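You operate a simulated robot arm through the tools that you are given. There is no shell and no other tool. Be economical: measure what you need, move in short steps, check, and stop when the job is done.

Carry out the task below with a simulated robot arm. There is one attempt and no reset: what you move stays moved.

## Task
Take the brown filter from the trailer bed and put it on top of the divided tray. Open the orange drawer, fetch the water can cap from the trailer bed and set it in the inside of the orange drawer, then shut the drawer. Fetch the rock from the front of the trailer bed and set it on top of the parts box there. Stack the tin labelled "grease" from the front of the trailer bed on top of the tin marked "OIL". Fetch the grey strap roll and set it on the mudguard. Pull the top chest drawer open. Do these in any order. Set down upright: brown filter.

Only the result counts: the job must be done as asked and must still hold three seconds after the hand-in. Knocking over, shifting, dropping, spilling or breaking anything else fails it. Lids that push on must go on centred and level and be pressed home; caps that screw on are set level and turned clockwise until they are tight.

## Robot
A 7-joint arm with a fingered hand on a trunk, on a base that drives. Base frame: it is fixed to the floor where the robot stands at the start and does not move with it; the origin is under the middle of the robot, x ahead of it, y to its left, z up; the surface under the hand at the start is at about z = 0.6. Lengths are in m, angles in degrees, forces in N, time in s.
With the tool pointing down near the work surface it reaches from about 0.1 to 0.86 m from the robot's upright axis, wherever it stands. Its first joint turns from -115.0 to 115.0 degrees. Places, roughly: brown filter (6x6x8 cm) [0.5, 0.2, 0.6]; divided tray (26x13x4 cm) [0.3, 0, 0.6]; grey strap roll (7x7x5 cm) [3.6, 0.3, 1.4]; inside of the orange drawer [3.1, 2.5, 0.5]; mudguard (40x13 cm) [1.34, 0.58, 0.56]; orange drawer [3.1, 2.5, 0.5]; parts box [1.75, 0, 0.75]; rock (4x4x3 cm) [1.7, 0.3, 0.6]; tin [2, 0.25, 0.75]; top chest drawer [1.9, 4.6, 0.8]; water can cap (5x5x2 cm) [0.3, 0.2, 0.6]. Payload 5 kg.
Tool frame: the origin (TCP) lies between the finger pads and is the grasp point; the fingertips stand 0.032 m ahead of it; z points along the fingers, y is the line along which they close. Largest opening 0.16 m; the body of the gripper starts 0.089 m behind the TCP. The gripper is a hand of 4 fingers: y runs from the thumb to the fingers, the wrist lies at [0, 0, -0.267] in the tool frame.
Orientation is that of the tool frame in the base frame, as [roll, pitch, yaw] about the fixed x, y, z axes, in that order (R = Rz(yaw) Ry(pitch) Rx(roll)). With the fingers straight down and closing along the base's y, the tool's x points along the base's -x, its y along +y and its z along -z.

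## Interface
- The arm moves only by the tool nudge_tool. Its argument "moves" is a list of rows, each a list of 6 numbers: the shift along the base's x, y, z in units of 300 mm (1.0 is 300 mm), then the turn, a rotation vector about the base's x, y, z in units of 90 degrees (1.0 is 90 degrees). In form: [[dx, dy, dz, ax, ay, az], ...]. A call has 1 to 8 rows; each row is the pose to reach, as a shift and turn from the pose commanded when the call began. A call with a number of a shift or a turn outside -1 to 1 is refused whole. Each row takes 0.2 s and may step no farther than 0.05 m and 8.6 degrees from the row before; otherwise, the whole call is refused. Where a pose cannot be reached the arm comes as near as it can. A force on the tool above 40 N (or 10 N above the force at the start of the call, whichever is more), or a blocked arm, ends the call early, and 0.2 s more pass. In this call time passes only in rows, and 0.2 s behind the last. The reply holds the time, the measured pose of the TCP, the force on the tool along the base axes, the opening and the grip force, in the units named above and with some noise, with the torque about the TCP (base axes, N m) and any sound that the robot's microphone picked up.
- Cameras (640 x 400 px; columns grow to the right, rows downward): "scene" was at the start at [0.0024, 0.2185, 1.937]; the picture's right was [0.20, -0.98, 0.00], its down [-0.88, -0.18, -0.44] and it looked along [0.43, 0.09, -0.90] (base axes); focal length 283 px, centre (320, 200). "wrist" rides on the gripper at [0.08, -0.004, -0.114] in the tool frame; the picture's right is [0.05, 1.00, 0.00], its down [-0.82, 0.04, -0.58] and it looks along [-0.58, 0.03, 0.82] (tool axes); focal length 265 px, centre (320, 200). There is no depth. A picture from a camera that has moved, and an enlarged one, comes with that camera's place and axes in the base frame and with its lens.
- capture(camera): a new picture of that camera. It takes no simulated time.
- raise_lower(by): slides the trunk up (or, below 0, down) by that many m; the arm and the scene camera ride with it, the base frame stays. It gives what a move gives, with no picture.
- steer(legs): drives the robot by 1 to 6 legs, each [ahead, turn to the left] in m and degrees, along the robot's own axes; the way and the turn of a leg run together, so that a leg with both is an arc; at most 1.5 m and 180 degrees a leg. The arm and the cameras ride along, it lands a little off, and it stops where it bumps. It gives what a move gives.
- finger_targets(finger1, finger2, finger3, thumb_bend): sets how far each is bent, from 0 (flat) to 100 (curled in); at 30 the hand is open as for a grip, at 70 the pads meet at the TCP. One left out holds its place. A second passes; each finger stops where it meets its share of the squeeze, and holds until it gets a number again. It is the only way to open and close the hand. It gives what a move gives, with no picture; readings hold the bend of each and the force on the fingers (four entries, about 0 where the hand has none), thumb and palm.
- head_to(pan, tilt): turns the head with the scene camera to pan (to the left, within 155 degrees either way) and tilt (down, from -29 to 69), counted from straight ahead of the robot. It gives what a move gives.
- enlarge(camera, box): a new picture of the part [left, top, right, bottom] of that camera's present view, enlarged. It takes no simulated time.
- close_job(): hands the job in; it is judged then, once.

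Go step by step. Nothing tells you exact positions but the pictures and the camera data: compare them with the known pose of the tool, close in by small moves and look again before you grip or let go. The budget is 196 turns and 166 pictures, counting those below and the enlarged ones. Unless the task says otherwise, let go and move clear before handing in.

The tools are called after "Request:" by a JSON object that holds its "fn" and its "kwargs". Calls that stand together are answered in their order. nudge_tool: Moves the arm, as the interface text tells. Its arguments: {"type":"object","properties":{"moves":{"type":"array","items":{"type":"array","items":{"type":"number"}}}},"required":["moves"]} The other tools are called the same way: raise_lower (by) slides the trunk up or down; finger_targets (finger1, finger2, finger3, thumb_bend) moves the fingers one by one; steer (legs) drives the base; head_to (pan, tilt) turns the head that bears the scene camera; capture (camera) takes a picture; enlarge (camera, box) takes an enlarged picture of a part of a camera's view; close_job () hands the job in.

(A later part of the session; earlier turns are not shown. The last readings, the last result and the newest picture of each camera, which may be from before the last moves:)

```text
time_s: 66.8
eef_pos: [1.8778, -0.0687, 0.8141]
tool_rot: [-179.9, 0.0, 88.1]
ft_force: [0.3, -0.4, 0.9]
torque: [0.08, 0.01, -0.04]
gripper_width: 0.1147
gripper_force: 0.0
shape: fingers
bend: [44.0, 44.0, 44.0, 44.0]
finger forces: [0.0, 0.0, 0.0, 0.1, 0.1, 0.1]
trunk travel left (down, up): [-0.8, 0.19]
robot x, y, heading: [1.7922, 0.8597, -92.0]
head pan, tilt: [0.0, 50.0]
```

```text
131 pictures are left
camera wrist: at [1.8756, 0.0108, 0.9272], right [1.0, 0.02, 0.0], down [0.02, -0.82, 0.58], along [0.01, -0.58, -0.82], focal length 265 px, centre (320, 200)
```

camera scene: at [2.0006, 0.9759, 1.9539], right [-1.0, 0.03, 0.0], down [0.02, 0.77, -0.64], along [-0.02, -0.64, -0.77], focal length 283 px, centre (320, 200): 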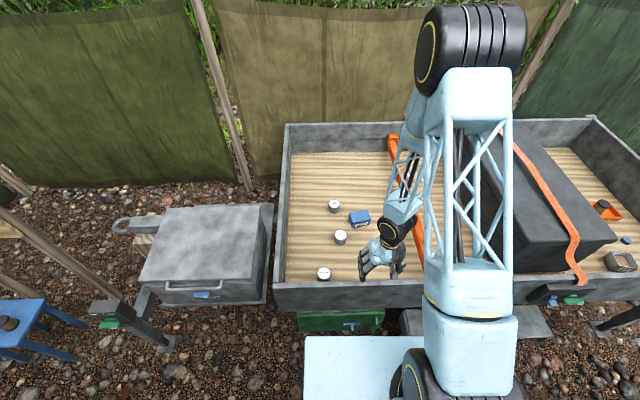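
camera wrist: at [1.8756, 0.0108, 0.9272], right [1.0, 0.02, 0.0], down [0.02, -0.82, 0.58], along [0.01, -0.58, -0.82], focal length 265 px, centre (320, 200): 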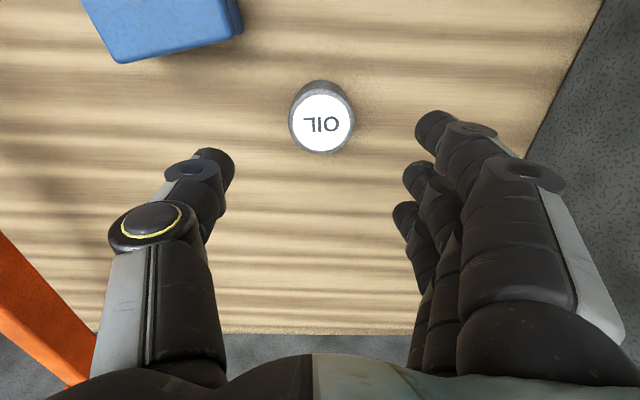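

OIL's top is at about (1.878, −0.081). The reach holds here; I'll test lower down to z≈0.715 at its exact position.

Request:
{"fn": "nudge_tool", "kwargs": {"moves": [[0, -0.04, -0.1, 0, 0, 0], [0, -0.04, -0.2, 0, 0, 0], [0, -0.04, -0.3, 0, 0, 0]]}}

Request:
{"fn": "capture", "kwargs": {"camera": "wrist"}}

```text
time_s: 67.6
eef_pos: [1.8663, -0.0583, 0.7502]
tool_rot: [180.0, 0.0, 88.2]
ft_force: [0.6, 0.4, 0.1]
torque: [-0.03, 0.0, 0.02]
gripper_width: 0.1152
gripper_force: 0.1
shape: fingers
bend: [44.0, 44.0, 44.0, 44.0]
finger forces: [0.1, 0.0, 0.0, 0.0, 0.0, 0.1]
out of reach, approached as far as the arm can: row 1, 2, 3
trunk travel left (down, up): [-0.8, 0.19]
robot x, y, heading: [1.795, 0.864, -91.7]
head pan, tilt: [0.0, 50.0]
```

```text
130 pictures are left
camera wrist: at [1.8631, 0.0221, 0.8628], right [1.0, 0.02, 0.0], down [0.02, -0.82, 0.58], along [0.01, -0.58, -0.82], focal length 265 px, centre (320, 200)
```

wrist: 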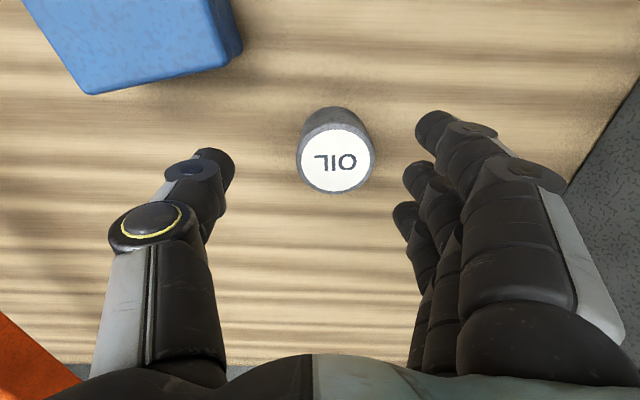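

Low reach stops short because the shoulder is high. I'll raise the hand, then lower the trunk 0.15 m to gain reach.

Request:
{"fn": "nudge_tool", "kwargs": {"moves": [[-0.02, 0.12, 0.1, 0, 0, 0], [-0.05, 0.22, 0.2, 0, 0, 0], [-0.1, 0.35, 0.28, 0, 0, 0], [-0.15, 0.48, 0.36, 0, 0, 0], [-0.2, 0.6, 0.45, 0, 0, 0], [-0.25, 0.72, 0.55, 0, 0, 0], [-0.3, 0.84, 0.65, 0, 0, 0], [-0.35, 0.92, 0.75, 0, 0, 0]]}}

Request:
{"fn": "raise_lower", "kwargs": {"by": -0.15}}

Request:
{"fn": "capture", "kwargs": {"camera": "wrist"}}

Request:
{"fn": "capture", "kwargs": {"camera": "scene"}}

```text
time_s: 69.4
eef_pos: [1.7613, 0.2222, 0.9748]
tool_rot: [-180.0, 0.1, 88.1]
ft_force: [-0.1, 1.5, 0.8]
torque: [0.01, -0.01, -0.02]
gripper_width: 0.1149
gripper_force: 0.1
shape: fingers
bend: [44.0, 44.0, 44.0, 44.0]
finger forces: [0.0, 0.0, 0.1, 0.0, 0.1, 0.1]
trunk travel left (down, up): [-0.8, 0.19]
robot x, y, heading: [1.7887, 0.8609, -91.8]
head pan, tilt: [0.0, 50.0]
```

```text
time_s: 71.1
eef_pos: [1.7623, 0.2199, 0.8247]
tool_rot: [-179.9, 0.0, 88.1]
ft_force: [-0.3, -0.4, -0.5]
torque: [-0.02, 0.02, -0.01]
gripper_width: 0.1149
gripper_force: 0.0
shape: fingers
bend: [44.0, 44.0, 44.0, 44.0]
finger forces: [0.0, 0.0, 0.1, 0.1, 0.0, 0.1]
trunk travel left (down, up): [-0.65, 0.34]
robot x, y, heading: [1.7936, 0.8604, -91.8]
head pan, tilt: [0.0, 50.0]
```

```text
129 pictures are left
camera wrist: at [1.7597, 0.2997, 0.9376], right [1.0, 0.02, 0.0], down [0.02, -0.82, 0.58], along [0.01, -0.58, -0.82], focal length 265 px, centre (320, 200)
```

wrist: 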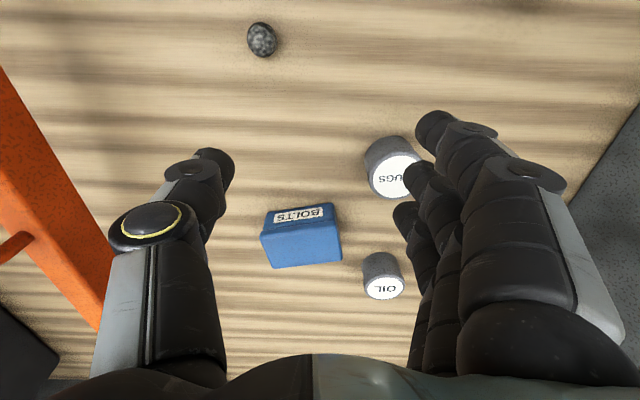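

```text
128 pictures are left
camera scene: at [1.9961, 0.8401, 1.8039], right [-1.0, 0.03, 0.0], down [0.02, 0.77, -0.64], along [-0.02, -0.64, -0.77], focal length 283 px, centre (320, 200)
```

scene: 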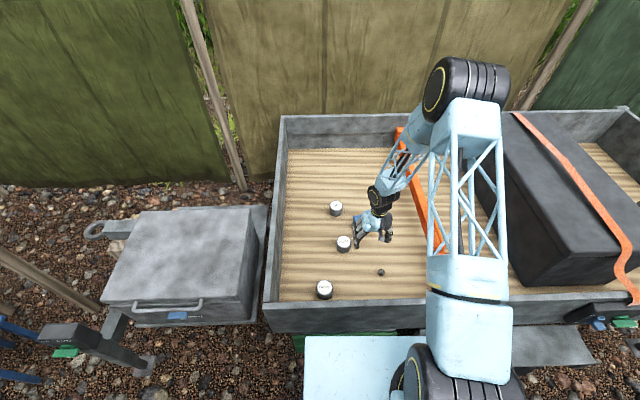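

The rock is at (1.699, 0.276). I'll move above it.

Request:
{"fn": "nudge_tool", "kwargs": {"moves": [[-0.1, 0.09, -0.05, 0, 0, 0], [-0.21, 0.187, -0.1, 0, 0, 0], [-0.21, 0.187, -0.25, 0, 0, 0], [-0.21, 0.187, -0.4, 0, 0, 0]]}}

Request:
{"fn": "capture", "kwargs": {"camera": "wrist"}}

```text
time_s: 72.1
eef_pos: [1.6978, 0.2761, 0.7057]
tool_rot: [180.0, 0.0, 88.2]
ft_force: [-0.3, -0.4, 0.3]
torque: [0.01, 0.0, 0.01]
gripper_width: 0.1152
gripper_force: 0.1
shape: fingers
bend: [44.0, 44.0, 44.0, 44.0]
finger forces: [0.0, 0.1, 0.0, 0.0, 0.0, 0.0]
trunk travel left (down, up): [-0.65, 0.34]
robot x, y, heading: [1.7958, 0.861, -91.8]
head pan, tilt: [0.0, 50.0]
```

```text
127 pictures are left
camera wrist: at [1.6957, 0.356, 0.8186], right [1.0, 0.02, 0.0], down [0.02, -0.82, 0.58], along [0.01, -0.58, -0.82], focal length 265 px, centre (320, 200)
```

wrist: 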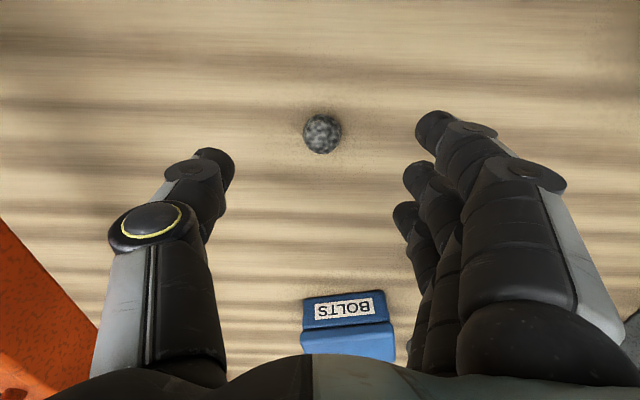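

Well aligned. I'll lower and grip the rock.

Request:
{"fn": "nudge_tool", "kwargs": {"moves": [[0, 0.008, -0.08, 0, 0, 0], [0, 0.008, -0.16, 0, 0, 0], [0, 0.008, -0.2, 0, 0, 0], [0, 0.008, -0.23, 0, 0, 0]]}}

Request:
{"fn": "finger_targets", "kwargs": {"finger1": 70, "finger2": 70, "finger3": 70, "thumb_bend": 70}}

Request:
{"fn": "capture", "kwargs": {"camera": "wrist"}}

```text
time_s: 73.3
eef_pos: [1.699, 0.2782, 0.6379]
tool_rot: [-179.9, 0.2, 88.1]
ft_force: [-0.7, 7.4, 33.7]
torque: [0.55, -1.09, 0.43]
gripper_width: 0.1157
gripper_force: 17.4
shape: fingers
bend: [44.0, 44.0, 44.0, 44.0]
finger forces: [12.8, 7.9, 4.6, 0.0, 8.5, 0.0]
trunk travel left (down, up): [-0.65, 0.34]
robot x, y, heading: [1.7897, 0.8587, -92.1]
head pan, tilt: [0.0, 50.0]
stopped in row 4: the force on the tool passed its limit at 46 N (the readings are from after the stop); the commanded pose is now the measured one
```

```text
time_s: 73.6
eef_pos: [1.698, 0.2759, 0.6373]
tool_rot: [180.0, 0.3, 88.1]
ft_force: [-1.4, 0.8, 5.2]
torque: [0.04, -0.05, -0.02]
gripper_width: 0.0305
gripper_force: 9.3
shape: fingers
bend: [70.0, 66.0, 70.0, 67.0]
finger forces: [0.0, 9.5, 0.0, 0.0, 9.8, 0.0]
trunk travel left (down, up): [-0.65, 0.34]
robot x, y, heading: [1.795, 0.8623, -92.0]
head pan, tilt: [0.0, 50.0]
stopped: the force on the tool passed its limit at 45 N (the readings are from after the stop); the commanded pose is now the measured one
```

```text
126 pictures are left
camera wrist: at [1.6968, 0.3556, 0.7497], right [1.0, 0.02, 0.0], down [0.02, -0.81, 0.58], along [0.01, -0.58, -0.81], focal length 265 px, centre (320, 200)
```

wrist: 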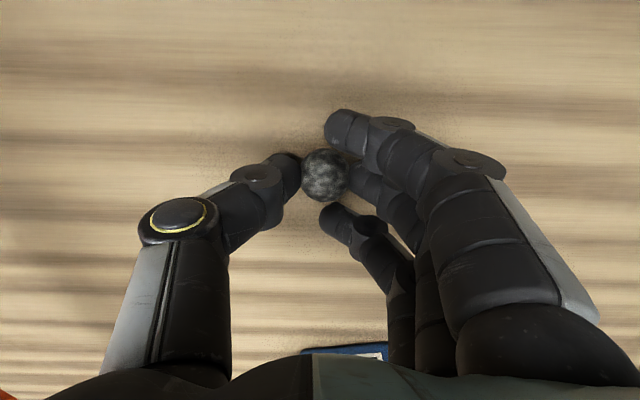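

The tips touched the bed, then the rock was gripped between the middle finger and thumb. I'll lift and check it holds.

Request:
{"fn": "nudge_tool", "kwargs": {"moves": [[0, 0, 0.08, 0, 0, 0], [0, 0, 0.2, 0, 0, 0], [0, 0, 0.35, 0, 0, 0], [0, 0, 0.5, 0, 0, 0]]}}

Request:
{"fn": "capture", "kwargs": {"camera": "wrist"}}

```text
time_s: 74.6
eef_pos: [1.7015, 0.276, 0.787]
tool_rot: [179.9, 0.2, 88.2]
ft_force: [0.7, 0.6, -0.2]
torque: [-0.02, -0.04, -0.02]
gripper_width: 0.0294
gripper_force: 7.3
shape: fingers
bend: [70.0, 64.0, 70.0, 68.0]
finger forces: [0.1, 7.4, 0.0, 0.0, 7.4, 0.0]
trunk travel left (down, up): [-0.65, 0.34]
robot x, y, heading: [1.7889, 0.8621, -92.0]
head pan, tilt: [0.0, 50.0]
```

```text
125 pictures are left
camera wrist: at [1.6998, 0.3576, 0.8997], right [1.0, 0.02, 0.0], down [0.02, -0.81, 0.58], along [0.01, -0.58, -0.81], focal length 265 px, centre (320, 200)
```

wrist: 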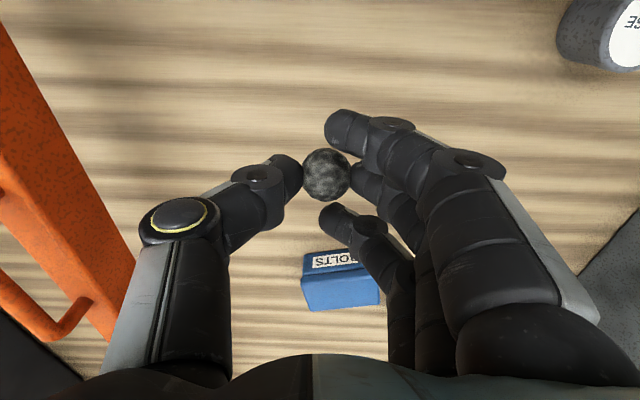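

Rock held. I'll carry it over the parts box.

Request:
{"fn": "nudge_tool", "kwargs": {"moves": [[0.02, -0.14, 0, 0, 0, 0], [0.04, -0.29, 0, 0, 0, 0], [0.06, -0.44, 0, 0, 0, 0], [0.08, -0.59, 0, 0, 0, 0], [0.1, -0.73, 0, 0, 0, 0], [0.118, -0.87, 0, 0, 0, 0]]}}

Request:
{"fn": "capture", "kwargs": {"camera": "wrist"}}

Request:
{"fn": "enlarge", "kwargs": {"camera": "scene", "box": [300, 170, 440, 270]}}

```text
time_s: 76.0
eef_pos: [1.7348, 0.0156, 0.7865]
tool_rot: [179.9, 0.2, 88.2]
ft_force: [0.9, 0.6, -0.6]
torque: [0.02, 0.0, 0.0]
gripper_width: 0.0297
gripper_force: 7.3
shape: fingers
bend: [70.0, 64.0, 70.0, 68.0]
finger forces: [0.0, 7.4, 0.0, 0.1, 7.4, 0.0]
trunk travel left (down, up): [-0.65, 0.34]
robot x, y, heading: [1.7917, 0.8631, -91.9]
head pan, tilt: [0.0, 50.0]
```

```text
124 pictures are left
camera wrist: at [1.732, 0.0963, 0.8991], right [1.0, 0.02, 0.0], down [0.02, -0.81, 0.58], along [0.01, -0.58, -0.81], focal length 265 px, centre (320, 200)
```

wrist: 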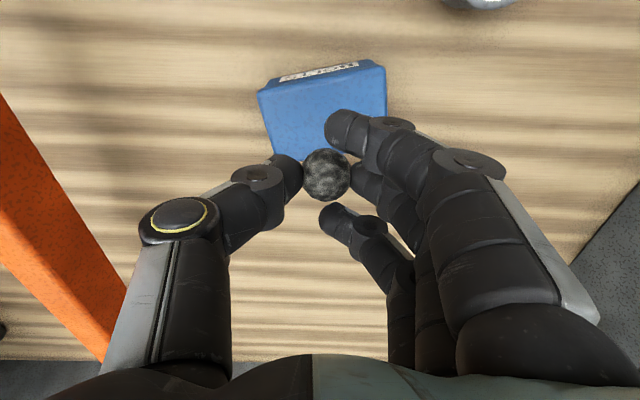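

```text
4.00 times, centred on (370, 220) of scene
camera zoom: at [1.9963, 0.8395, 1.8038], right [-1.0, 0.03, 0.0], down [0.02, 0.77, -0.64], along [-0.02, -0.64, -0.77], focal length 1130 px, centre (120, 120)
```

zoom: 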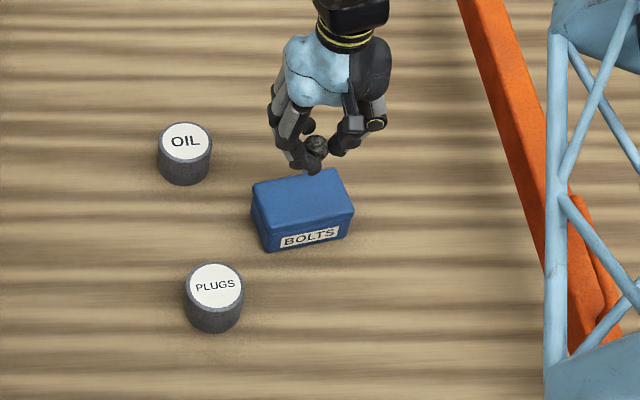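

The box top is about z 0.643, centred (1.738, 0.016). I'll lower the rock onto it in small steps.

Request:
{"fn": "nudge_tool", "kwargs": {"moves": [[0, -0.01, -0.12, 0, 0, 0], [0, -0.01, -0.24, 0, 0, 0], [0, -0.01, -0.3, 0, 0, 0], [0, -0.01, -0.32, 0, 0, 0], [0, -0.01, -0.335, 0, 0, 0], [0, -0.01, -0.35, 0, 0, 0]]}}

Request:
{"fn": "capture", "kwargs": {"camera": "wrist"}}

Request:
{"fn": "enlarge", "kwargs": {"camera": "scene", "box": [330, 180, 410, 240]}}

```text
time_s: 77.0
eef_pos: [1.7353, 0.0093, 0.7]
tool_rot: [180.0, 0.7, 88.1]
ft_force: [0.4, 4.2, 26.1]
torque: [0.24, -0.3, 0.04]
gripper_width: 0.0296
gripper_force: 20.9
shape: fingers
bend: [70.0, 69.0, 70.0, 68.0]
finger forces: [0.1, 24.5, 0.0, 0.1, 17.9, 0.0]
trunk travel left (down, up): [-0.65, 0.34]
robot x, y, heading: [1.7943, 0.862, -91.8]
head pan, tilt: [0.0, 50.0]
stopped in row 5: the force on the tool passed its limit at 47 N (the readings are from after the stop); the commanded pose is now the measured one
```

```text
122 pictures are left
camera wrist: at [1.7321, 0.0898, 0.8114], right [1.0, 0.02, 0.0], down [0.02, -0.81, 0.59], along [0.01, -0.59, -0.81], focal length 265 px, centre (320, 200)
```

wrist: 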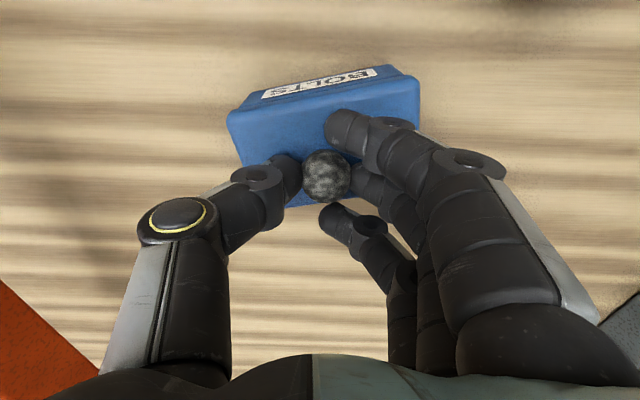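

```text
6.67 times, centred on (370, 210) of scene
camera zoom: at [1.9962, 0.8429, 1.8042], right [-1.0, 0.03, 0.0], down [0.02, 0.77, -0.64], along [-0.02, -0.64, -0.77], focal length 1884 px, centre (-13, 133)
```

zoom: 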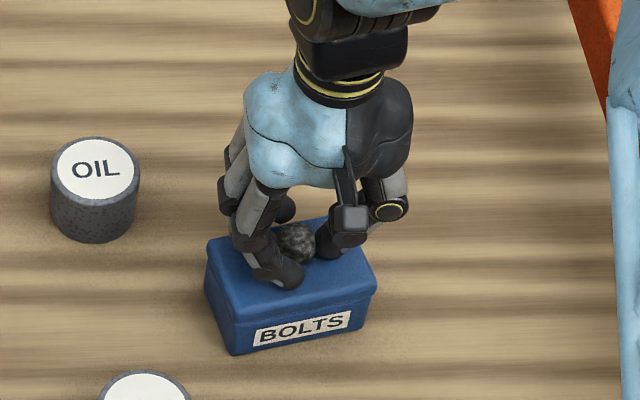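

Contact came at z≈0.70, so the box top is higher (about 0.667) and the rock sits toward the back edge. I'll lift slightly, shift +y about 13 mm, and set down gently.

Request:
{"fn": "nudge_tool", "kwargs": {"moves": [[0, 0, 0.04, 0, 0, 0], [0.008, 0.025, 0.04, 0, 0, 0], [0.015, 0.045, 0.04, 0, 0, 0], [0.015, 0.045, 0.025, 0, 0, 0], [0.015, 0.045, 0.018, 0, 0, 0], [0.015, 0.045, 0.012, 0, 0, 0]]}}

Request:
{"fn": "capture", "kwargs": {"camera": "wrist"}}

```text
time_s: 78.5
eef_pos: [1.7376, 0.0222, 0.7011]
tool_rot: [179.9, 0.6, 88.1]
ft_force: [0.2, 0.3, 8.9]
torque: [0.07, -0.23, -0.01]
gripper_width: 0.0291
gripper_force: 11.1
shape: fingers
bend: [70.0, 65.0, 70.0, 68.0]
finger forces: [0.0, 12.4, 0.0, 0.1, 8.8, 0.0]
trunk travel left (down, up): [-0.65, 0.34]
robot x, y, heading: [1.7933, 0.8596, -91.6]
head pan, tilt: [0.0, 50.0]
```

```text
120 pictures are left
camera wrist: at [1.7359, 0.1038, 0.813], right [1.0, 0.02, 0.0], down [0.02, -0.81, 0.59], along [0.01, -0.59, -0.81], focal length 265 px, centre (320, 200)
```

wrist: 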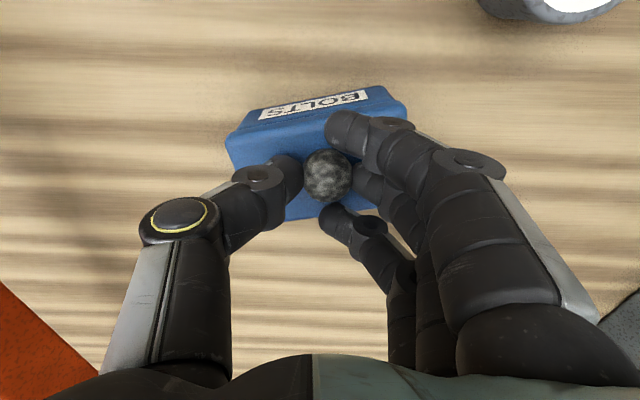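

The rock rests centrally with light contact. I'll release gently.

Request:
{"fn": "finger_targets", "kwargs": {"finger1": 62, "finger2": 62, "finger3": 62, "thumb_bend": 64}}

Request:
{"fn": "finger_targets", "kwargs": {"finger1": 50, "finger2": 50, "finger3": 50, "thumb_bend": 52}}

Request:
{"fn": "capture", "kwargs": {"camera": "wrist"}}

```text
time_s: 79.5
eef_pos: [1.7374, 0.0234, 0.7012]
tool_rot: [180.0, 0.5, 88.0]
ft_force: [1.6, -1.5, 21.4]
torque: [0.09, -0.39, -0.01]
gripper_width: 0.0414
gripper_force: 11.2
shape: fingers
bend: [63.0, 63.0, 62.0, 64.0]
finger forces: [4.4, 12.3, 1.3, 0.0, 3.9, 0.0]
trunk travel left (down, up): [-0.65, 0.34]
robot x, y, heading: [1.7906, 0.8622, -91.8]
head pan, tilt: [0.0, 50.0]
```

```text
time_s: 79.9
eef_pos: [1.7388, 0.0194, 0.7048]
tool_rot: [-180.0, 1.0, 88.2]
ft_force: [3.3, 1.4, 19.0]
torque: [0.15, 0.77, -0.08]
gripper_width: 0.0833
gripper_force: 9.8
shape: fingers
bend: [50.0, 50.0, 50.0, 54.0]
finger forces: [0.0, 0.3, 0.0, 0.1, 18.7, 0.0]
trunk travel left (down, up): [-0.65, 0.34]
robot x, y, heading: [1.7915, 0.8668, -92.0]
head pan, tilt: [0.0, 50.0]
stopped: the force on the tool passed its limit at 42 N (the readings are from after the stop); the commanded pose is now the measured one
```

```text
119 pictures are left
camera wrist: at [1.7369, 0.1021, 0.8159], right [1.0, 0.02, 0.0], down [0.02, -0.81, 0.59], along [0.01, -0.59, -0.81], focal length 265 px, centre (320, 200)
```

wrist: 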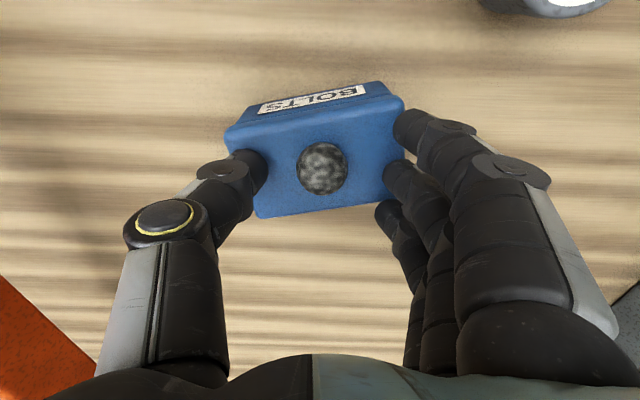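

The rock stands on the box, but the thumb tip presses on the lid; I'll lift straight up.

Request:
{"fn": "nudge_tool", "kwargs": {"moves": [[0, 0, 0.04, 0, 0, 0], [0, 0, 0.15, 0, 0, 0], [0, 0, 0.3, 0, 0, 0], [0, 0, 0.42, 0, 0, 0]]}}

Request:
{"fn": "capture", "kwargs": {"camera": "wrist"}}

Request:
{"fn": "enlarge", "kwargs": {"camera": "scene", "box": [300, 170, 440, 310]}}

```text
time_s: 80.9
eef_pos: [1.7371, 0.0243, 0.8279]
tool_rot: [179.9, 0.7, 88.1]
ft_force: [-0.6, 0.6, 0.1]
torque: [-0.03, -0.01, -0.03]
gripper_width: 0.0861
gripper_force: 0.0
shape: fingers
bend: [50.0, 50.0, 50.0, 52.0]
finger forces: [0.0, 0.0, 0.0, 0.0, 0.1, 0.0]
trunk travel left (down, up): [-0.65, 0.34]
robot x, y, heading: [1.7954, 0.86, -91.8]
head pan, tilt: [0.0, 50.0]
```

```text
118 pictures are left
camera wrist: at [1.7353, 0.1048, 0.9411], right [1.0, 0.02, 0.0], down [0.02, -0.81, 0.59], along [0.01, -0.59, -0.81], focal length 265 px, centre (320, 200)
```

wrist: 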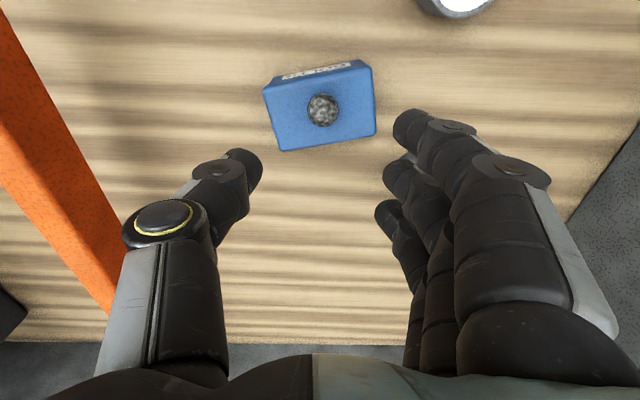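

```text
2.86 times, centred on (370, 240) of scene
camera zoom: at [1.9961, 0.8409, 1.8038], right [-1.0, 0.03, 0.0], down [0.02, 0.77, -0.64], along [-0.02, -0.64, -0.77], focal length 807 px, centre (177, 86)
```

zoom: 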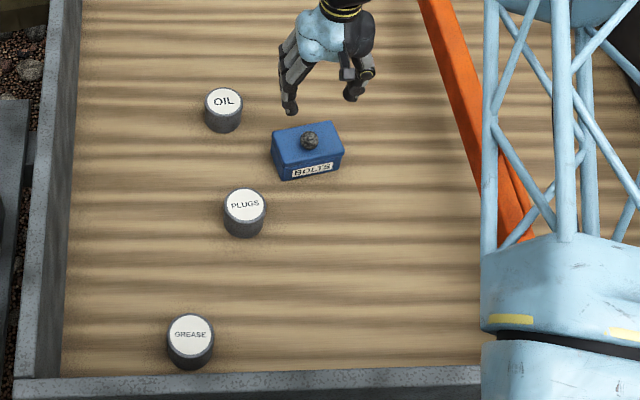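

Rock is on the parts box. Next GREASE at about (1.955, 0.37), near the wall; I'll move there while turning the hand 60° so the camera clears the wall.

Request:
{"fn": "nudge_tool", "kwargs": {"moves": [[0.08, 0.12, 0.02, 0, 0, 0.083], [0.16, 0.24, 0.04, 0, 0, 0.166], [0.24, 0.36, 0.06, 0, 0, 0.25], [0.32, 0.48, 0.08, 0, 0, 0.333], [0.4, 0.6, 0.1, 0, 0, 0.416], [0.48, 0.72, 0.1, 0, 0, 0.5], [0.56, 0.84, 0.1, 0, 0, 0.583], [0.64, 0.96, 0.1, 0, 0, 0.667]]}}

Request:
{"fn": "capture", "kwargs": {"camera": "wrist"}}

```text
time_s: 82.7
eef_pos: [1.9306, 0.3095, 0.8544]
tool_rot: [-179.9, 0.7, 148.1]
ft_force: [0.4, -0.6, -0.6]
torque: [-0.03, -0.01, -0.03]
gripper_width: 0.0867
gripper_force: 0.0
shape: fingers
bend: [50.0, 50.0, 50.0, 52.0]
finger forces: [0.0, 0.0, 0.0, 0.0, 0.1, 0.0]
trunk travel left (down, up): [-0.65, 0.34]
robot x, y, heading: [1.7933, 0.8592, -91.8]
head pan, tilt: [0.0, 50.0]
```

```text
116 pictures are left
camera wrist: at [1.8568, 0.3484, 0.9674], right [0.48, 0.88, 0.0], down [0.71, -0.39, 0.59], along [0.51, -0.28, -0.81], focal length 265 px, centre (320, 200)
```

wrist: 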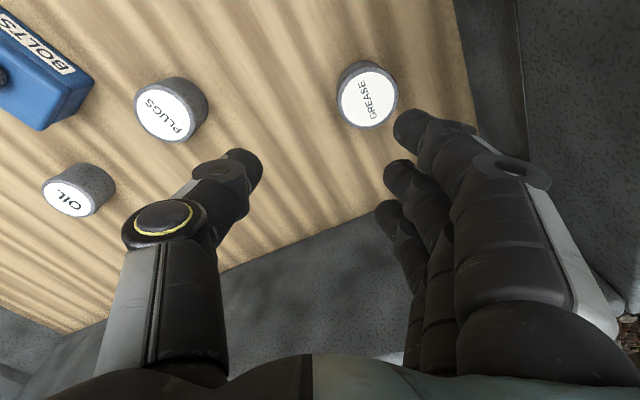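

GREASE is near (1.955, 0.362). I'll open slightly and go down above it.

Request:
{"fn": "finger_targets", "kwargs": {"finger1": 47, "finger2": 47, "finger3": 47, "thumb_bend": 47}}

Request:
{"fn": "nudge_tool", "kwargs": {"moves": [[0.04, 0.09, 0, 0, 0, 0], [0.08, 0.165, -0.05, 0, 0, 0], [0.08, 0.165, -0.18, 0, 0, 0], [0.08, 0.165, -0.3, 0, 0, 0]]}}

Request:
{"fn": "capture", "kwargs": {"camera": "wrist"}}

```text
time_s: 83.7
eef_pos: [1.9284, 0.3093, 0.8555]
tool_rot: [180.0, 0.6, 148.2]
ft_force: [0.6, -0.9, 0.8]
torque: [0.0, 0.0, 0.0]
gripper_width: 0.1021
gripper_force: 0.1
shape: fingers
bend: [47.0, 47.0, 47.0, 47.0]
finger forces: [0.1, 0.1, 0.1, 0.0, 0.0, 0.1]
trunk travel left (down, up): [-0.65, 0.34]
robot x, y, heading: [1.7906, 0.8653, -91.6]
head pan, tilt: [0.0, 50.0]
```

```text
time_s: 84.7
eef_pos: [1.9536, 0.3576, 0.7665]
tool_rot: [-180.0, 0.8, 148.3]
ft_force: [1.1, -0.3, -0.6]
torque: [0.01, -0.01, 0.02]
gripper_width: 0.1026
gripper_force: 0.1
shape: fingers
bend: [47.0, 47.0, 47.0, 47.0]
finger forces: [0.0, 0.0, 0.1, 0.0, 0.0, 0.0]
trunk travel left (down, up): [-0.65, 0.34]
robot x, y, heading: [1.7878, 0.858, -91.9]
head pan, tilt: [0.0, 50.0]
```

```text
115 pictures are left
camera wrist: at [1.8806, 0.3962, 0.8779], right [0.48, 0.88, 0.0], down [0.71, -0.39, 0.59], along [0.51, -0.28, -0.81], focal length 265 px, centre (320, 200)
```

wrist: 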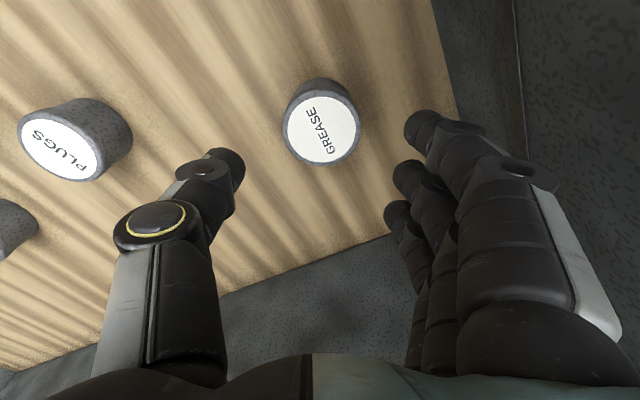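

Aligned. I'll descend around GREASE and grip it.

Request:
{"fn": "nudge_tool", "kwargs": {"moves": [[0, 0.002, -0.13, 0, 0, 0], [0, 0.002, -0.26, 0, 0, 0], [0, 0.002, -0.38, 0, 0, 0]]}}

Request:
{"fn": "capture", "kwargs": {"camera": "wrist"}}

```text
time_s: 85.5
eef_pos: [1.9556, 0.3585, 0.6539]
tool_rot: [-179.9, 0.7, 148.1]
ft_force: [-0.3, 0.9, 0.6]
torque: [-0.05, -0.03, -0.01]
gripper_width: 0.1027
gripper_force: 0.1
shape: fingers
bend: [47.0, 47.0, 47.0, 47.0]
finger forces: [0.0, 0.0, 0.0, 0.0, 0.0, 0.0]
trunk travel left (down, up): [-0.65, 0.34]
robot x, y, heading: [1.7922, 0.8638, -91.7]
head pan, tilt: [0.0, 50.0]
```

```text
114 pictures are left
camera wrist: at [1.8838, 0.3975, 0.7662], right [0.48, 0.88, 0.0], down [0.71, -0.39, 0.59], along [0.51, -0.28, -0.81], focal length 265 px, centre (320, 200)
```

wrist: 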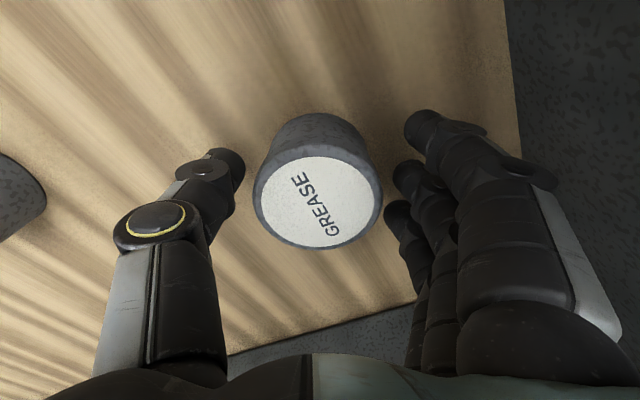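

Request:
{"fn": "finger_targets", "kwargs": {"finger1": 70, "finger2": 70, "finger3": 70, "thumb_bend": 70}}

Request:
{"fn": "capture", "kwargs": {"camera": "wrist"}}

```text
time_s: 86.5
eef_pos: [1.9558, 0.3587, 0.6539]
tool_rot: [-180.0, 0.7, 148.1]
ft_force: [0.8, -1.0, -0.8]
torque: [-0.04, -0.02, 0.01]
gripper_width: 0.0574
gripper_force: 21.3
shape: fingers
bend: [63.0, 54.0, 58.0, 59.0]
finger forces: [5.7, 8.0, 7.5, 0.0, 22.1, 0.1]
trunk travel left (down, up): [-0.65, 0.34]
robot x, y, heading: [1.7933, 0.858, -91.6]
head pan, tilt: [0.0, 50.0]
```

```text
113 pictures are left
camera wrist: at [1.8839, 0.3979, 0.7663], right [0.48, 0.88, 0.0], down [0.71, -0.39, 0.59], along [0.51, -0.28, -0.81], focal length 265 px, centre (320, 200)
```

wrist: 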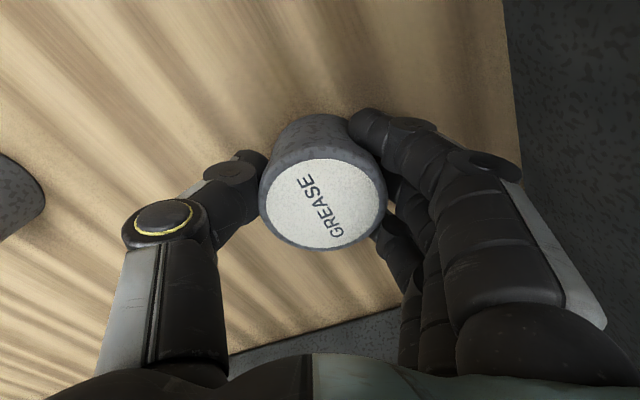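

GREASE is gripped (21 N). I'll lift it up and start toward OIL.

Request:
{"fn": "nudge_tool", "kwargs": {"moves": [[0, 0, 0.12, 0, 0, 0], [0, 0, 0.26, 0, 0, 0], [0, 0, 0.4, 0, 0, 0], [0, 0, 0.54, 0, 0, 0], [-0.03, -0.14, 0.54, 0, 0, 0], [-0.06, -0.29, 0.54, 0, 0, 0], [-0.08, -0.44, 0.54, 0, 0, 0], [-0.1, -0.59, 0.54, 0, 0, 0]]}}

Request:
{"fn": "nudge_tool", "kwargs": {"moves": [[-0.02, -0.14, 0, 0, 0, 0], [-0.04, -0.29, 0, 0, 0, 0], [-0.06, -0.44, 0, 0, 0, 0], [-0.09, -0.59, 0, 0, 0, 0], [-0.12, -0.73, 0, 0, 0, 0], [-0.15, -0.86, 0, 0, 0, 0]]}}

Request:
{"fn": "capture", "kwargs": {"camera": "wrist"}}

Request:
{"fn": "enlarge", "kwargs": {"camera": "scene", "box": [280, 150, 420, 250]}}

```text
time_s: 88.3
eef_pos: [1.9237, 0.1834, 0.813]
tool_rot: [179.9, 0.7, 148.2]
ft_force: [-0.5, -0.4, -1.6]
torque: [0.01, -0.01, 0.03]
gripper_width: 0.057
gripper_force: 21.7
shape: fingers
bend: [63.0, 54.0, 58.0, 59.0]
finger forces: [6.3, 8.0, 7.8, 0.0, 21.7, 0.1]
trunk travel left (down, up): [-0.65, 0.34]
robot x, y, heading: [1.7896, 0.8615, -91.8]
head pan, tilt: [0.0, 50.0]
```

```text
time_s: 89.7
eef_pos: [1.8787, -0.0755, 0.8151]
tool_rot: [-180.0, 0.6, 148.1]
ft_force: [-0.4, 0.6, -1.4]
torque: [0.0, -0.01, 0.03]
gripper_width: 0.0563
gripper_force: 22.3
shape: fingers
bend: [64.0, 54.0, 58.0, 59.0]
finger forces: [6.4, 7.8, 8.1, 0.0, 21.7, 0.1]
trunk travel left (down, up): [-0.65, 0.34]
robot x, y, heading: [1.7947, 0.8638, -91.6]
head pan, tilt: [0.0, 50.0]
```

```text
112 pictures are left
camera wrist: at [1.8066, -0.0366, 0.9271], right [0.48, 0.88, 0.0], down [0.71, -0.39, 0.59], along [0.51, -0.28, -0.81], focal length 265 px, centre (320, 200)
```

wrist: 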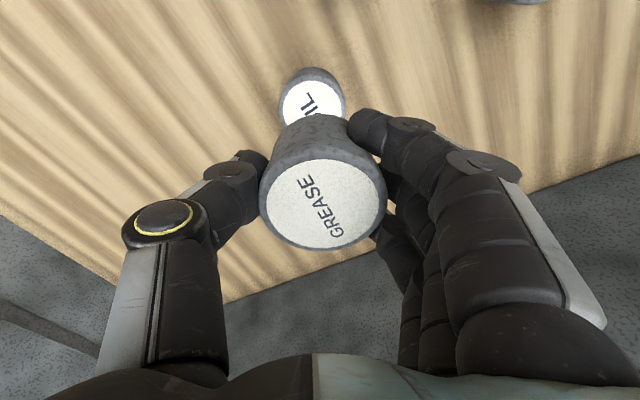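

```text
4.00 times, centred on (350, 200) of scene
camera zoom: at [1.9965, 0.8395, 1.8038], right [-1.0, 0.03, 0.0], down [0.02, 0.77, -0.64], along [-0.02, -0.64, -0.77], focal length 1130 px, centre (200, 200)
```

zoom: 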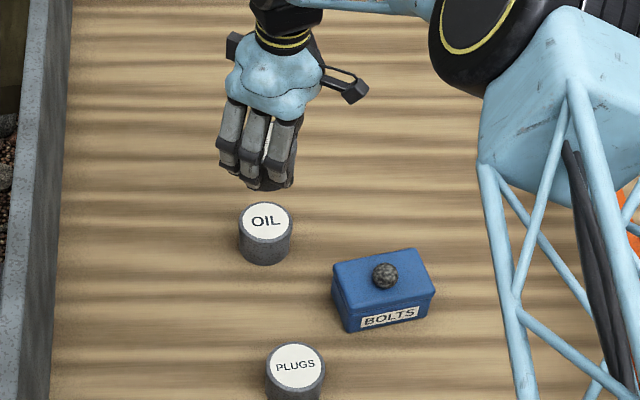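

GREASE hangs above OIL. I'll zoom to check the alignment more exactly.

Request:
{"fn": "enlarge", "kwargs": {"camera": "wrist", "box": [240, 40, 400, 260]}}

```text
1.82 times, centred on (320, 150) of wrist
camera zoom: at [1.8066, -0.0366, 0.9271], right [0.48, 0.88, 0.0], down [0.71, -0.39, 0.59], along [0.51, -0.28, -0.81], focal length 483 px, centre (320, 291)
```

zoom: 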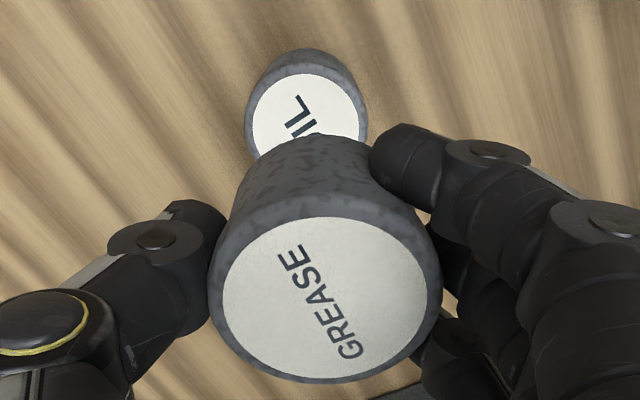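

The two views disagree by some mm. I'll turn the hand back by 60° to measure the offset along another axis.

Request:
{"fn": "nudge_tool", "kwargs": {"moves": [[0, 0, 0, 0, 0, -0.083], [0, 0, 0, 0, 0, -0.166], [0, 0, 0, 0, 0, -0.25], [0, 0, 0, 0, 0, -0.333], [0, 0, 0, 0, 0, -0.416], [0, 0, 0, 0, 0, -0.5], [0, 0, 0, 0, 0, -0.583], [0, 0, 0, 0, 0, -0.667]]}}

Request:
{"fn": "enlarge", "kwargs": {"camera": "wrist", "box": [240, 40, 400, 260]}}

```text
time_s: 91.5
eef_pos: [1.8803, -0.0747, 0.815]
tool_rot: [-180.0, 0.7, 88.0]
ft_force: [-0.6, 0.4, -1.8]
torque: [0.02, 0.01, 0.02]
gripper_width: 0.0565
gripper_force: 22.2
shape: fingers
bend: [64.0, 54.0, 58.0, 59.0]
finger forces: [6.4, 7.8, 8.0, 0.1, 21.5, 0.1]
trunk travel left (down, up): [-0.65, 0.34]
robot x, y, heading: [1.7958, 0.8638, -91.7]
head pan, tilt: [0.0, 50.0]
```

```text
1.82 times, centred on (320, 150) of wrist
camera zoom: at [1.8776, 0.0055, 0.9272], right [1.0, 0.02, 0.0], down [0.01, -0.81, 0.59], along [0.01, -0.59, -0.81], focal length 483 px, centre (320, 291)
```

zoom: 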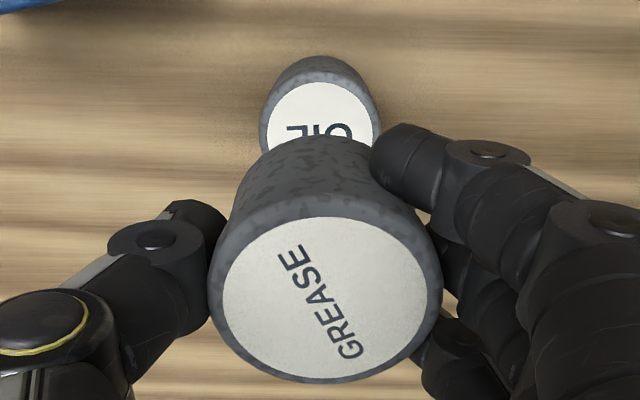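

OIL is about 1 mm in −x and 6 mm in −y from GREASE's axis. I'll shift and lower near to contact.

Request:
{"fn": "nudge_tool", "kwargs": {"moves": [[-0.003, -0.02, 0, 0, 0, 0], [-0.003, -0.02, -0.12, 0, 0, 0], [-0.003, -0.02, -0.24, 0, 0, 0], [-0.003, -0.02, -0.29, 0, 0, 0]]}}

Request:
{"fn": "capture", "kwargs": {"camera": "wrist"}}

Request:
{"fn": "enlarge", "kwargs": {"camera": "scene", "box": [310, 170, 380, 220]}}

```text
time_s: 92.5
eef_pos: [1.8787, -0.0833, 0.7288]
tool_rot: [-180.0, 0.8, 88.1]
ft_force: [-0.4, -0.2, -1.2]
torque: [0.01, 0.05, 0.01]
gripper_width: 0.0564
gripper_force: 21.9
shape: fingers
bend: [64.0, 54.0, 58.0, 59.0]
finger forces: [6.4, 8.0, 8.0, 0.1, 21.5, 0.1]
trunk travel left (down, up): [-0.65, 0.34]
robot x, y, heading: [1.7927, 0.8629, -91.7]
head pan, tilt: [0.0, 50.0]
```

```text
108 pictures are left
camera wrist: at [1.8761, -0.0018, 0.8414], right [1.0, 0.02, 0.0], down [0.02, -0.81, 0.59], along [0.01, -0.59, -0.81], focal length 265 px, centre (320, 200)
```

wrist: 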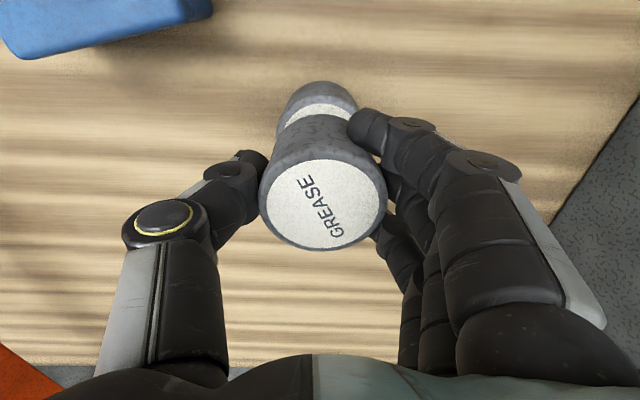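

```text
8.00 times, centred on (345, 195) of scene
camera zoom: at [1.9963, 0.8399, 1.8039], right [-1.0, 0.03, 0.0], down [0.02, 0.77, -0.64], along [-0.02, -0.64, -0.77], focal length 2261 px, centre (120, 240)
```

zoom: 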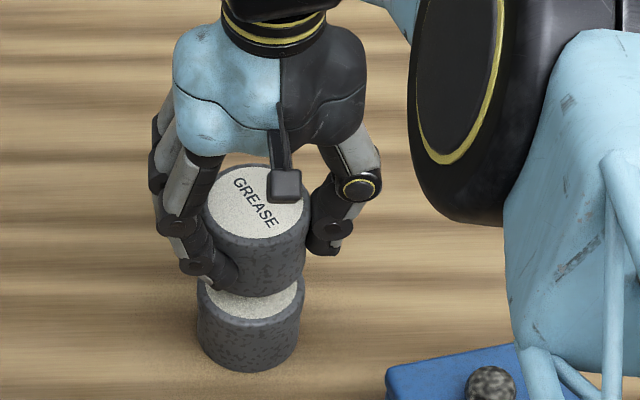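

Alignment is within a few mm in both views. I'll lower in small steps to contact.

Request:
{"fn": "nudge_tool", "kwargs": {"moves": [[-0.004, 0.006, -0.03, 0, 0, 0], [-0.004, 0.006, -0.045, 0, 0, 0], [-0.004, 0.006, -0.055, 0, 0, 0], [-0.004, 0.006, -0.063, 0, 0, 0], [-0.004, 0.006, -0.07, 0, 0, 0]]}}

Request:
{"fn": "enlarge", "kwargs": {"camera": "scene", "box": [310, 170, 380, 220]}}

```text
time_s: 93.7
eef_pos: [1.8773, -0.0814, 0.709]
tool_rot: [180.0, 0.8, 88.2]
ft_force: [-0.7, 0.9, 3.7]
torque: [-0.06, -0.16, 0.01]
gripper_width: 0.0566
gripper_force: 22.5
shape: fingers
bend: [64.0, 54.0, 58.0, 59.0]
finger forces: [6.6, 7.9, 8.1, 0.0, 22.0, 0.0]
trunk travel left (down, up): [-0.65, 0.34]
robot x, y, heading: [1.7924, 0.8651, -91.8]
head pan, tilt: [0.0, 50.0]
```

```text
8.00 times, centred on (345, 195) of scene
camera zoom: at [1.9962, 0.8406, 1.804], right [-1.0, 0.03, 0.0], down [0.02, 0.77, -0.64], along [-0.02, -0.64, -0.77], focal length 2261 px, centre (120, 240)
```

zoom: 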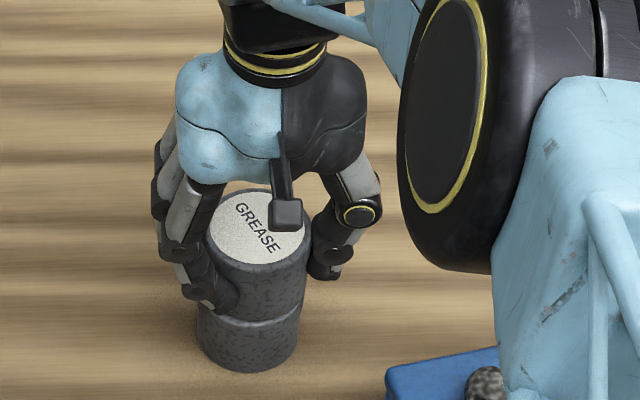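

Contact at about 5 N and well aligned. Releasing.

Request:
{"fn": "finger_targets", "kwargs": {"finger1": 46, "finger2": 46, "finger3": 46, "thumb_bend": 46}}

Request:
{"fn": "nudge_tool", "kwargs": {"moves": [[0, 0, 0.1, 0, 0, 0], [0, 0, 0.25, 0, 0, 0], [0, 0, 0.4, 0, 0, 0], [0, 0.14, 0.45, 0, 0, 0], [0, 0.3, 0.5, 0, 0, 0], [0, 0.46, 0.5, 0, 0, 0]]}}

Request:
{"fn": "enlarge", "kwargs": {"camera": "scene", "box": [280, 170, 420, 270]}}

Request:
{"fn": "capture", "kwargs": {"camera": "wrist"}}

```text
time_s: 94.7
eef_pos: [1.8768, -0.0797, 0.7066]
tool_rot: [-180.0, 0.7, 88.1]
ft_force: [0.3, -0.6, 0.6]
torque: [-0.02, 0.03, 0.0]
gripper_width: 0.1064
gripper_force: 0.0
shape: fingers
bend: [46.0, 46.0, 46.0, 46.0]
finger forces: [0.1, 0.0, 0.0, 0.1, 0.0, 0.0]
trunk travel left (down, up): [-0.65, 0.34]
robot x, y, heading: [1.793, 0.864, -91.6]
head pan, tilt: [0.0, 50.0]
```

```text
refused: row 5 steps farther than a row can; nothing moved
```

```text
4.00 times, centred on (350, 220) of scene
camera zoom: at [1.9962, 0.8403, 1.8038], right [-1.0, 0.03, 0.0], down [0.02, 0.77, -0.64], along [-0.02, -0.64, -0.77], focal length 1130 px, centre (200, 120)
```

zoom: 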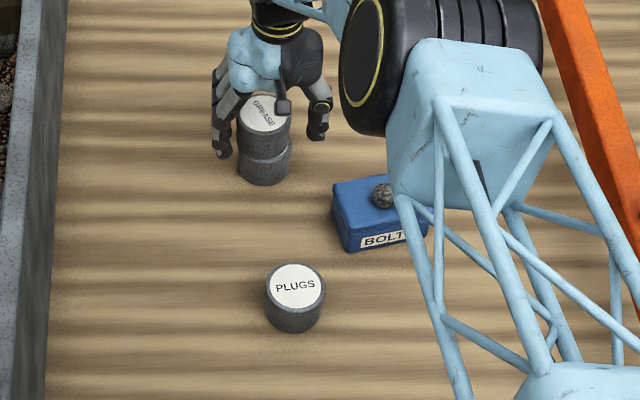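

```text
104 pictures are left
camera wrist: at [1.8743, 0.0008, 0.8192], right [1.0, 0.02, 0.0], down [0.02, -0.81, 0.59], along [0.01, -0.59, -0.81], focal length 265 px, centre (320, 200)
```

wrist: 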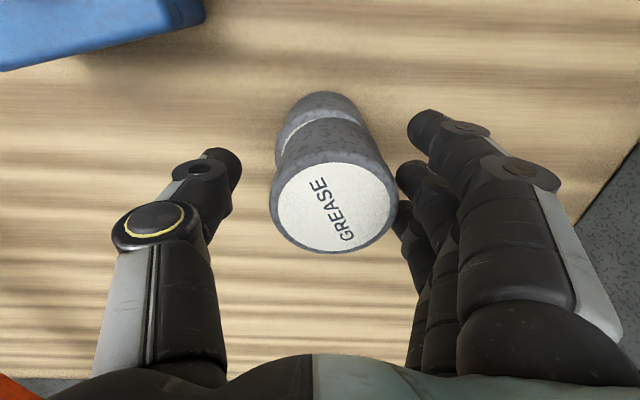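

GREASE sits on OIL. I'll lift away in smaller steps.

Request:
{"fn": "nudge_tool", "kwargs": {"moves": [[0, 0, 0.1, 0, 0, 0], [0, 0, 0.25, 0, 0, 0], [0, 0, 0.4, 0, 0, 0], [0, 0.1, 0.5, 0, 0, 0], [0, 0.25, 0.52, 0, 0, 0], [0, 0.4, 0.54, 0, 0, 0], [0, 0.55, 0.56, 0, 0, 0]]}}

Request:
{"fn": "enlarge", "kwargs": {"camera": "scene", "box": [280, 170, 420, 270]}}

Request:
{"fn": "capture", "kwargs": {"camera": "wrist"}}

```text
time_s: 96.3
eef_pos: [1.8785, 0.0851, 0.8751]
tool_rot: [180.0, 0.7, 88.0]
ft_force: [-0.5, -0.4, -0.4]
torque: [-0.02, -0.02, 0.0]
gripper_width: 0.1064
gripper_force: 0.1
shape: fingers
bend: [46.0, 46.0, 46.0, 46.0]
finger forces: [0.0, 0.1, 0.0, 0.0, 0.0, 0.0]
trunk travel left (down, up): [-0.65, 0.34]
robot x, y, heading: [1.7919, 0.8618, -91.8]
head pan, tilt: [0.0, 50.0]
```

```text
4.00 times, centred on (350, 220) of scene
camera zoom: at [1.9962, 0.8412, 1.8039], right [-1.0, 0.03, 0.0], down [0.02, 0.77, -0.64], along [-0.02, -0.64, -0.77], focal length 1130 px, centre (200, 120)
```

zoom: 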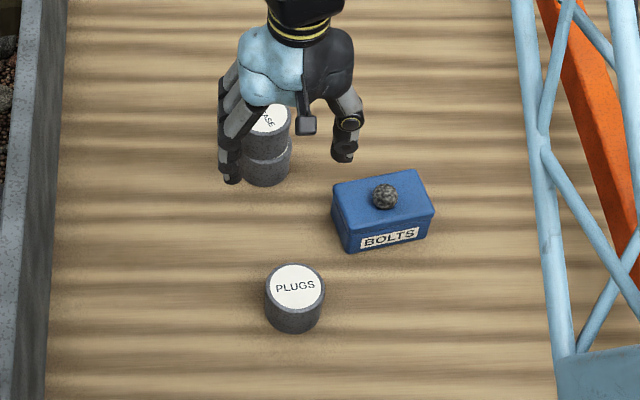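

```text
102 pictures are left
camera wrist: at [1.8755, 0.166, 0.9874], right [1.0, 0.02, 0.0], down [0.02, -0.81, 0.59], along [0.01, -0.59, -0.81], focal length 265 px, centre (320, 200)
```

wrist: 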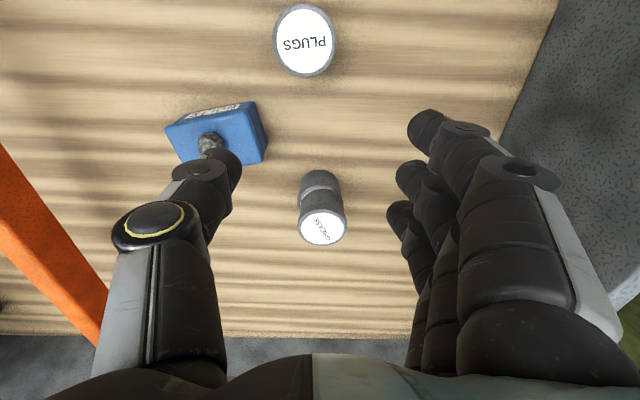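

Rock and GREASE are done. I'll retract the hand, raise the trunk, back off from the trailer and turn toward the front area.

Request:
{"fn": "nudge_tool", "kwargs": {"moves": [[-0.05, 0.1, 0.1, 0, 0, 0], [-0.1, 0.22, 0.18, 0, 0, 0], [-0.15, 0.35, 0.25, 0, 0, 0], [-0.2, 0.48, 0.32, 0, 0, 0], [-0.25, 0.6, 0.4, 0, 0, 0], [-0.3, 0.74, 0.45, 0, 0, 0], [-0.33, 0.88, 0.5, 0, 0, 0], [-0.33, 1.0, 0.5, 0, 0, 0]]}}

Request:
{"fn": "raise_lower", "kwargs": {"by": 0.15}}

Request:
{"fn": "steer", "kwargs": {"legs": [[-0.18, 0], [0, 91.7]]}}

Request:
{"fn": "head_to", "kwargs": {"pan": 0, "tilt": 25}}

Request:
{"fn": "capture", "kwargs": {"camera": "scene"}}

```text
time_s: 98.1
eef_pos: [1.7774, 0.3839, 1.0252]
tool_rot: [-180.0, 0.7, 88.3]
ft_force: [0.7, -0.3, 0.7]
torque: [0.02, -0.02, 0.0]
gripper_width: 0.1064
gripper_force: 0.1
shape: fingers
bend: [46.0, 46.0, 46.0, 46.0]
finger forces: [0.0, 0.0, 0.0, 0.0, 0.0, 0.1]
trunk travel left (down, up): [-0.65, 0.34]
robot x, y, heading: [1.7911, 0.8629, -91.8]
head pan, tilt: [0.0, 50.0]
```

```text
time_s: 99.9
eef_pos: [1.7758, 0.3846, 1.1735]
tool_rot: [180.0, 0.8, 88.1]
ft_force: [-0.9, -0.5, 0.0]
torque: [0.0, -0.01, -0.01]
gripper_width: 0.1067
gripper_force: 0.1
shape: fingers
bend: [46.0, 46.0, 46.0, 46.0]
finger forces: [0.0, 0.0, 0.1, 0.0, 0.1, 0.1]
trunk travel left (down, up): [-0.8, 0.19]
robot x, y, heading: [1.7941, 0.86, -91.8]
head pan, tilt: [0.0, 50.0]
```

```text
time_s: 105.5
eef_pos: [2.2757, 1.041, 1.1744]
tool_rot: [-180.0, 0.7, 179.5]
ft_force: [-0.2, 0.9, 0.5]
torque: [-0.01, -0.01, 0.0]
gripper_width: 0.1067
gripper_force: 0.0
shape: fingers
bend: [46.0, 46.0, 46.0, 46.0]
finger forces: [0.0, 0.0, 0.0, 0.1, 0.0, 0.0]
trunk travel left (down, up): [-0.8, 0.19]
robot x, y, heading: [1.8008, 1.0429, -0.3]
head pan, tilt: [0.0, 50.0]
```

```text
time_s: 106.3
eef_pos: [2.2749, 1.041, 1.1751]
tool_rot: [180.0, 0.6, 179.5]
ft_force: [-0.3, 0.0, 0.8]
torque: [-0.03, -0.01, 0.03]
gripper_width: 0.1066
gripper_force: 0.1
shape: fingers
bend: [46.0, 46.0, 46.0, 46.0]
finger forces: [0.0, 0.0, 0.0, 0.0, 0.0, 0.0]
trunk travel left (down, up): [-0.8, 0.19]
robot x, y, heading: [1.7969, 1.0468, -0.4]
head pan, tilt: [0.0, 25.0]
```

```text
101 pictures are left
camera scene: at [1.8334, 1.2501, 1.9913], right [-0.01, -1.0, 0.0], down [-0.42, 0.0, -0.91], along [0.91, -0.01, -0.42], focal length 283 px, centre (320, 200)
```

scene: 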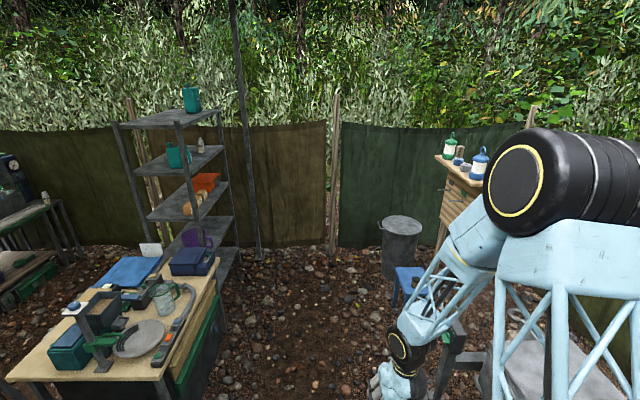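

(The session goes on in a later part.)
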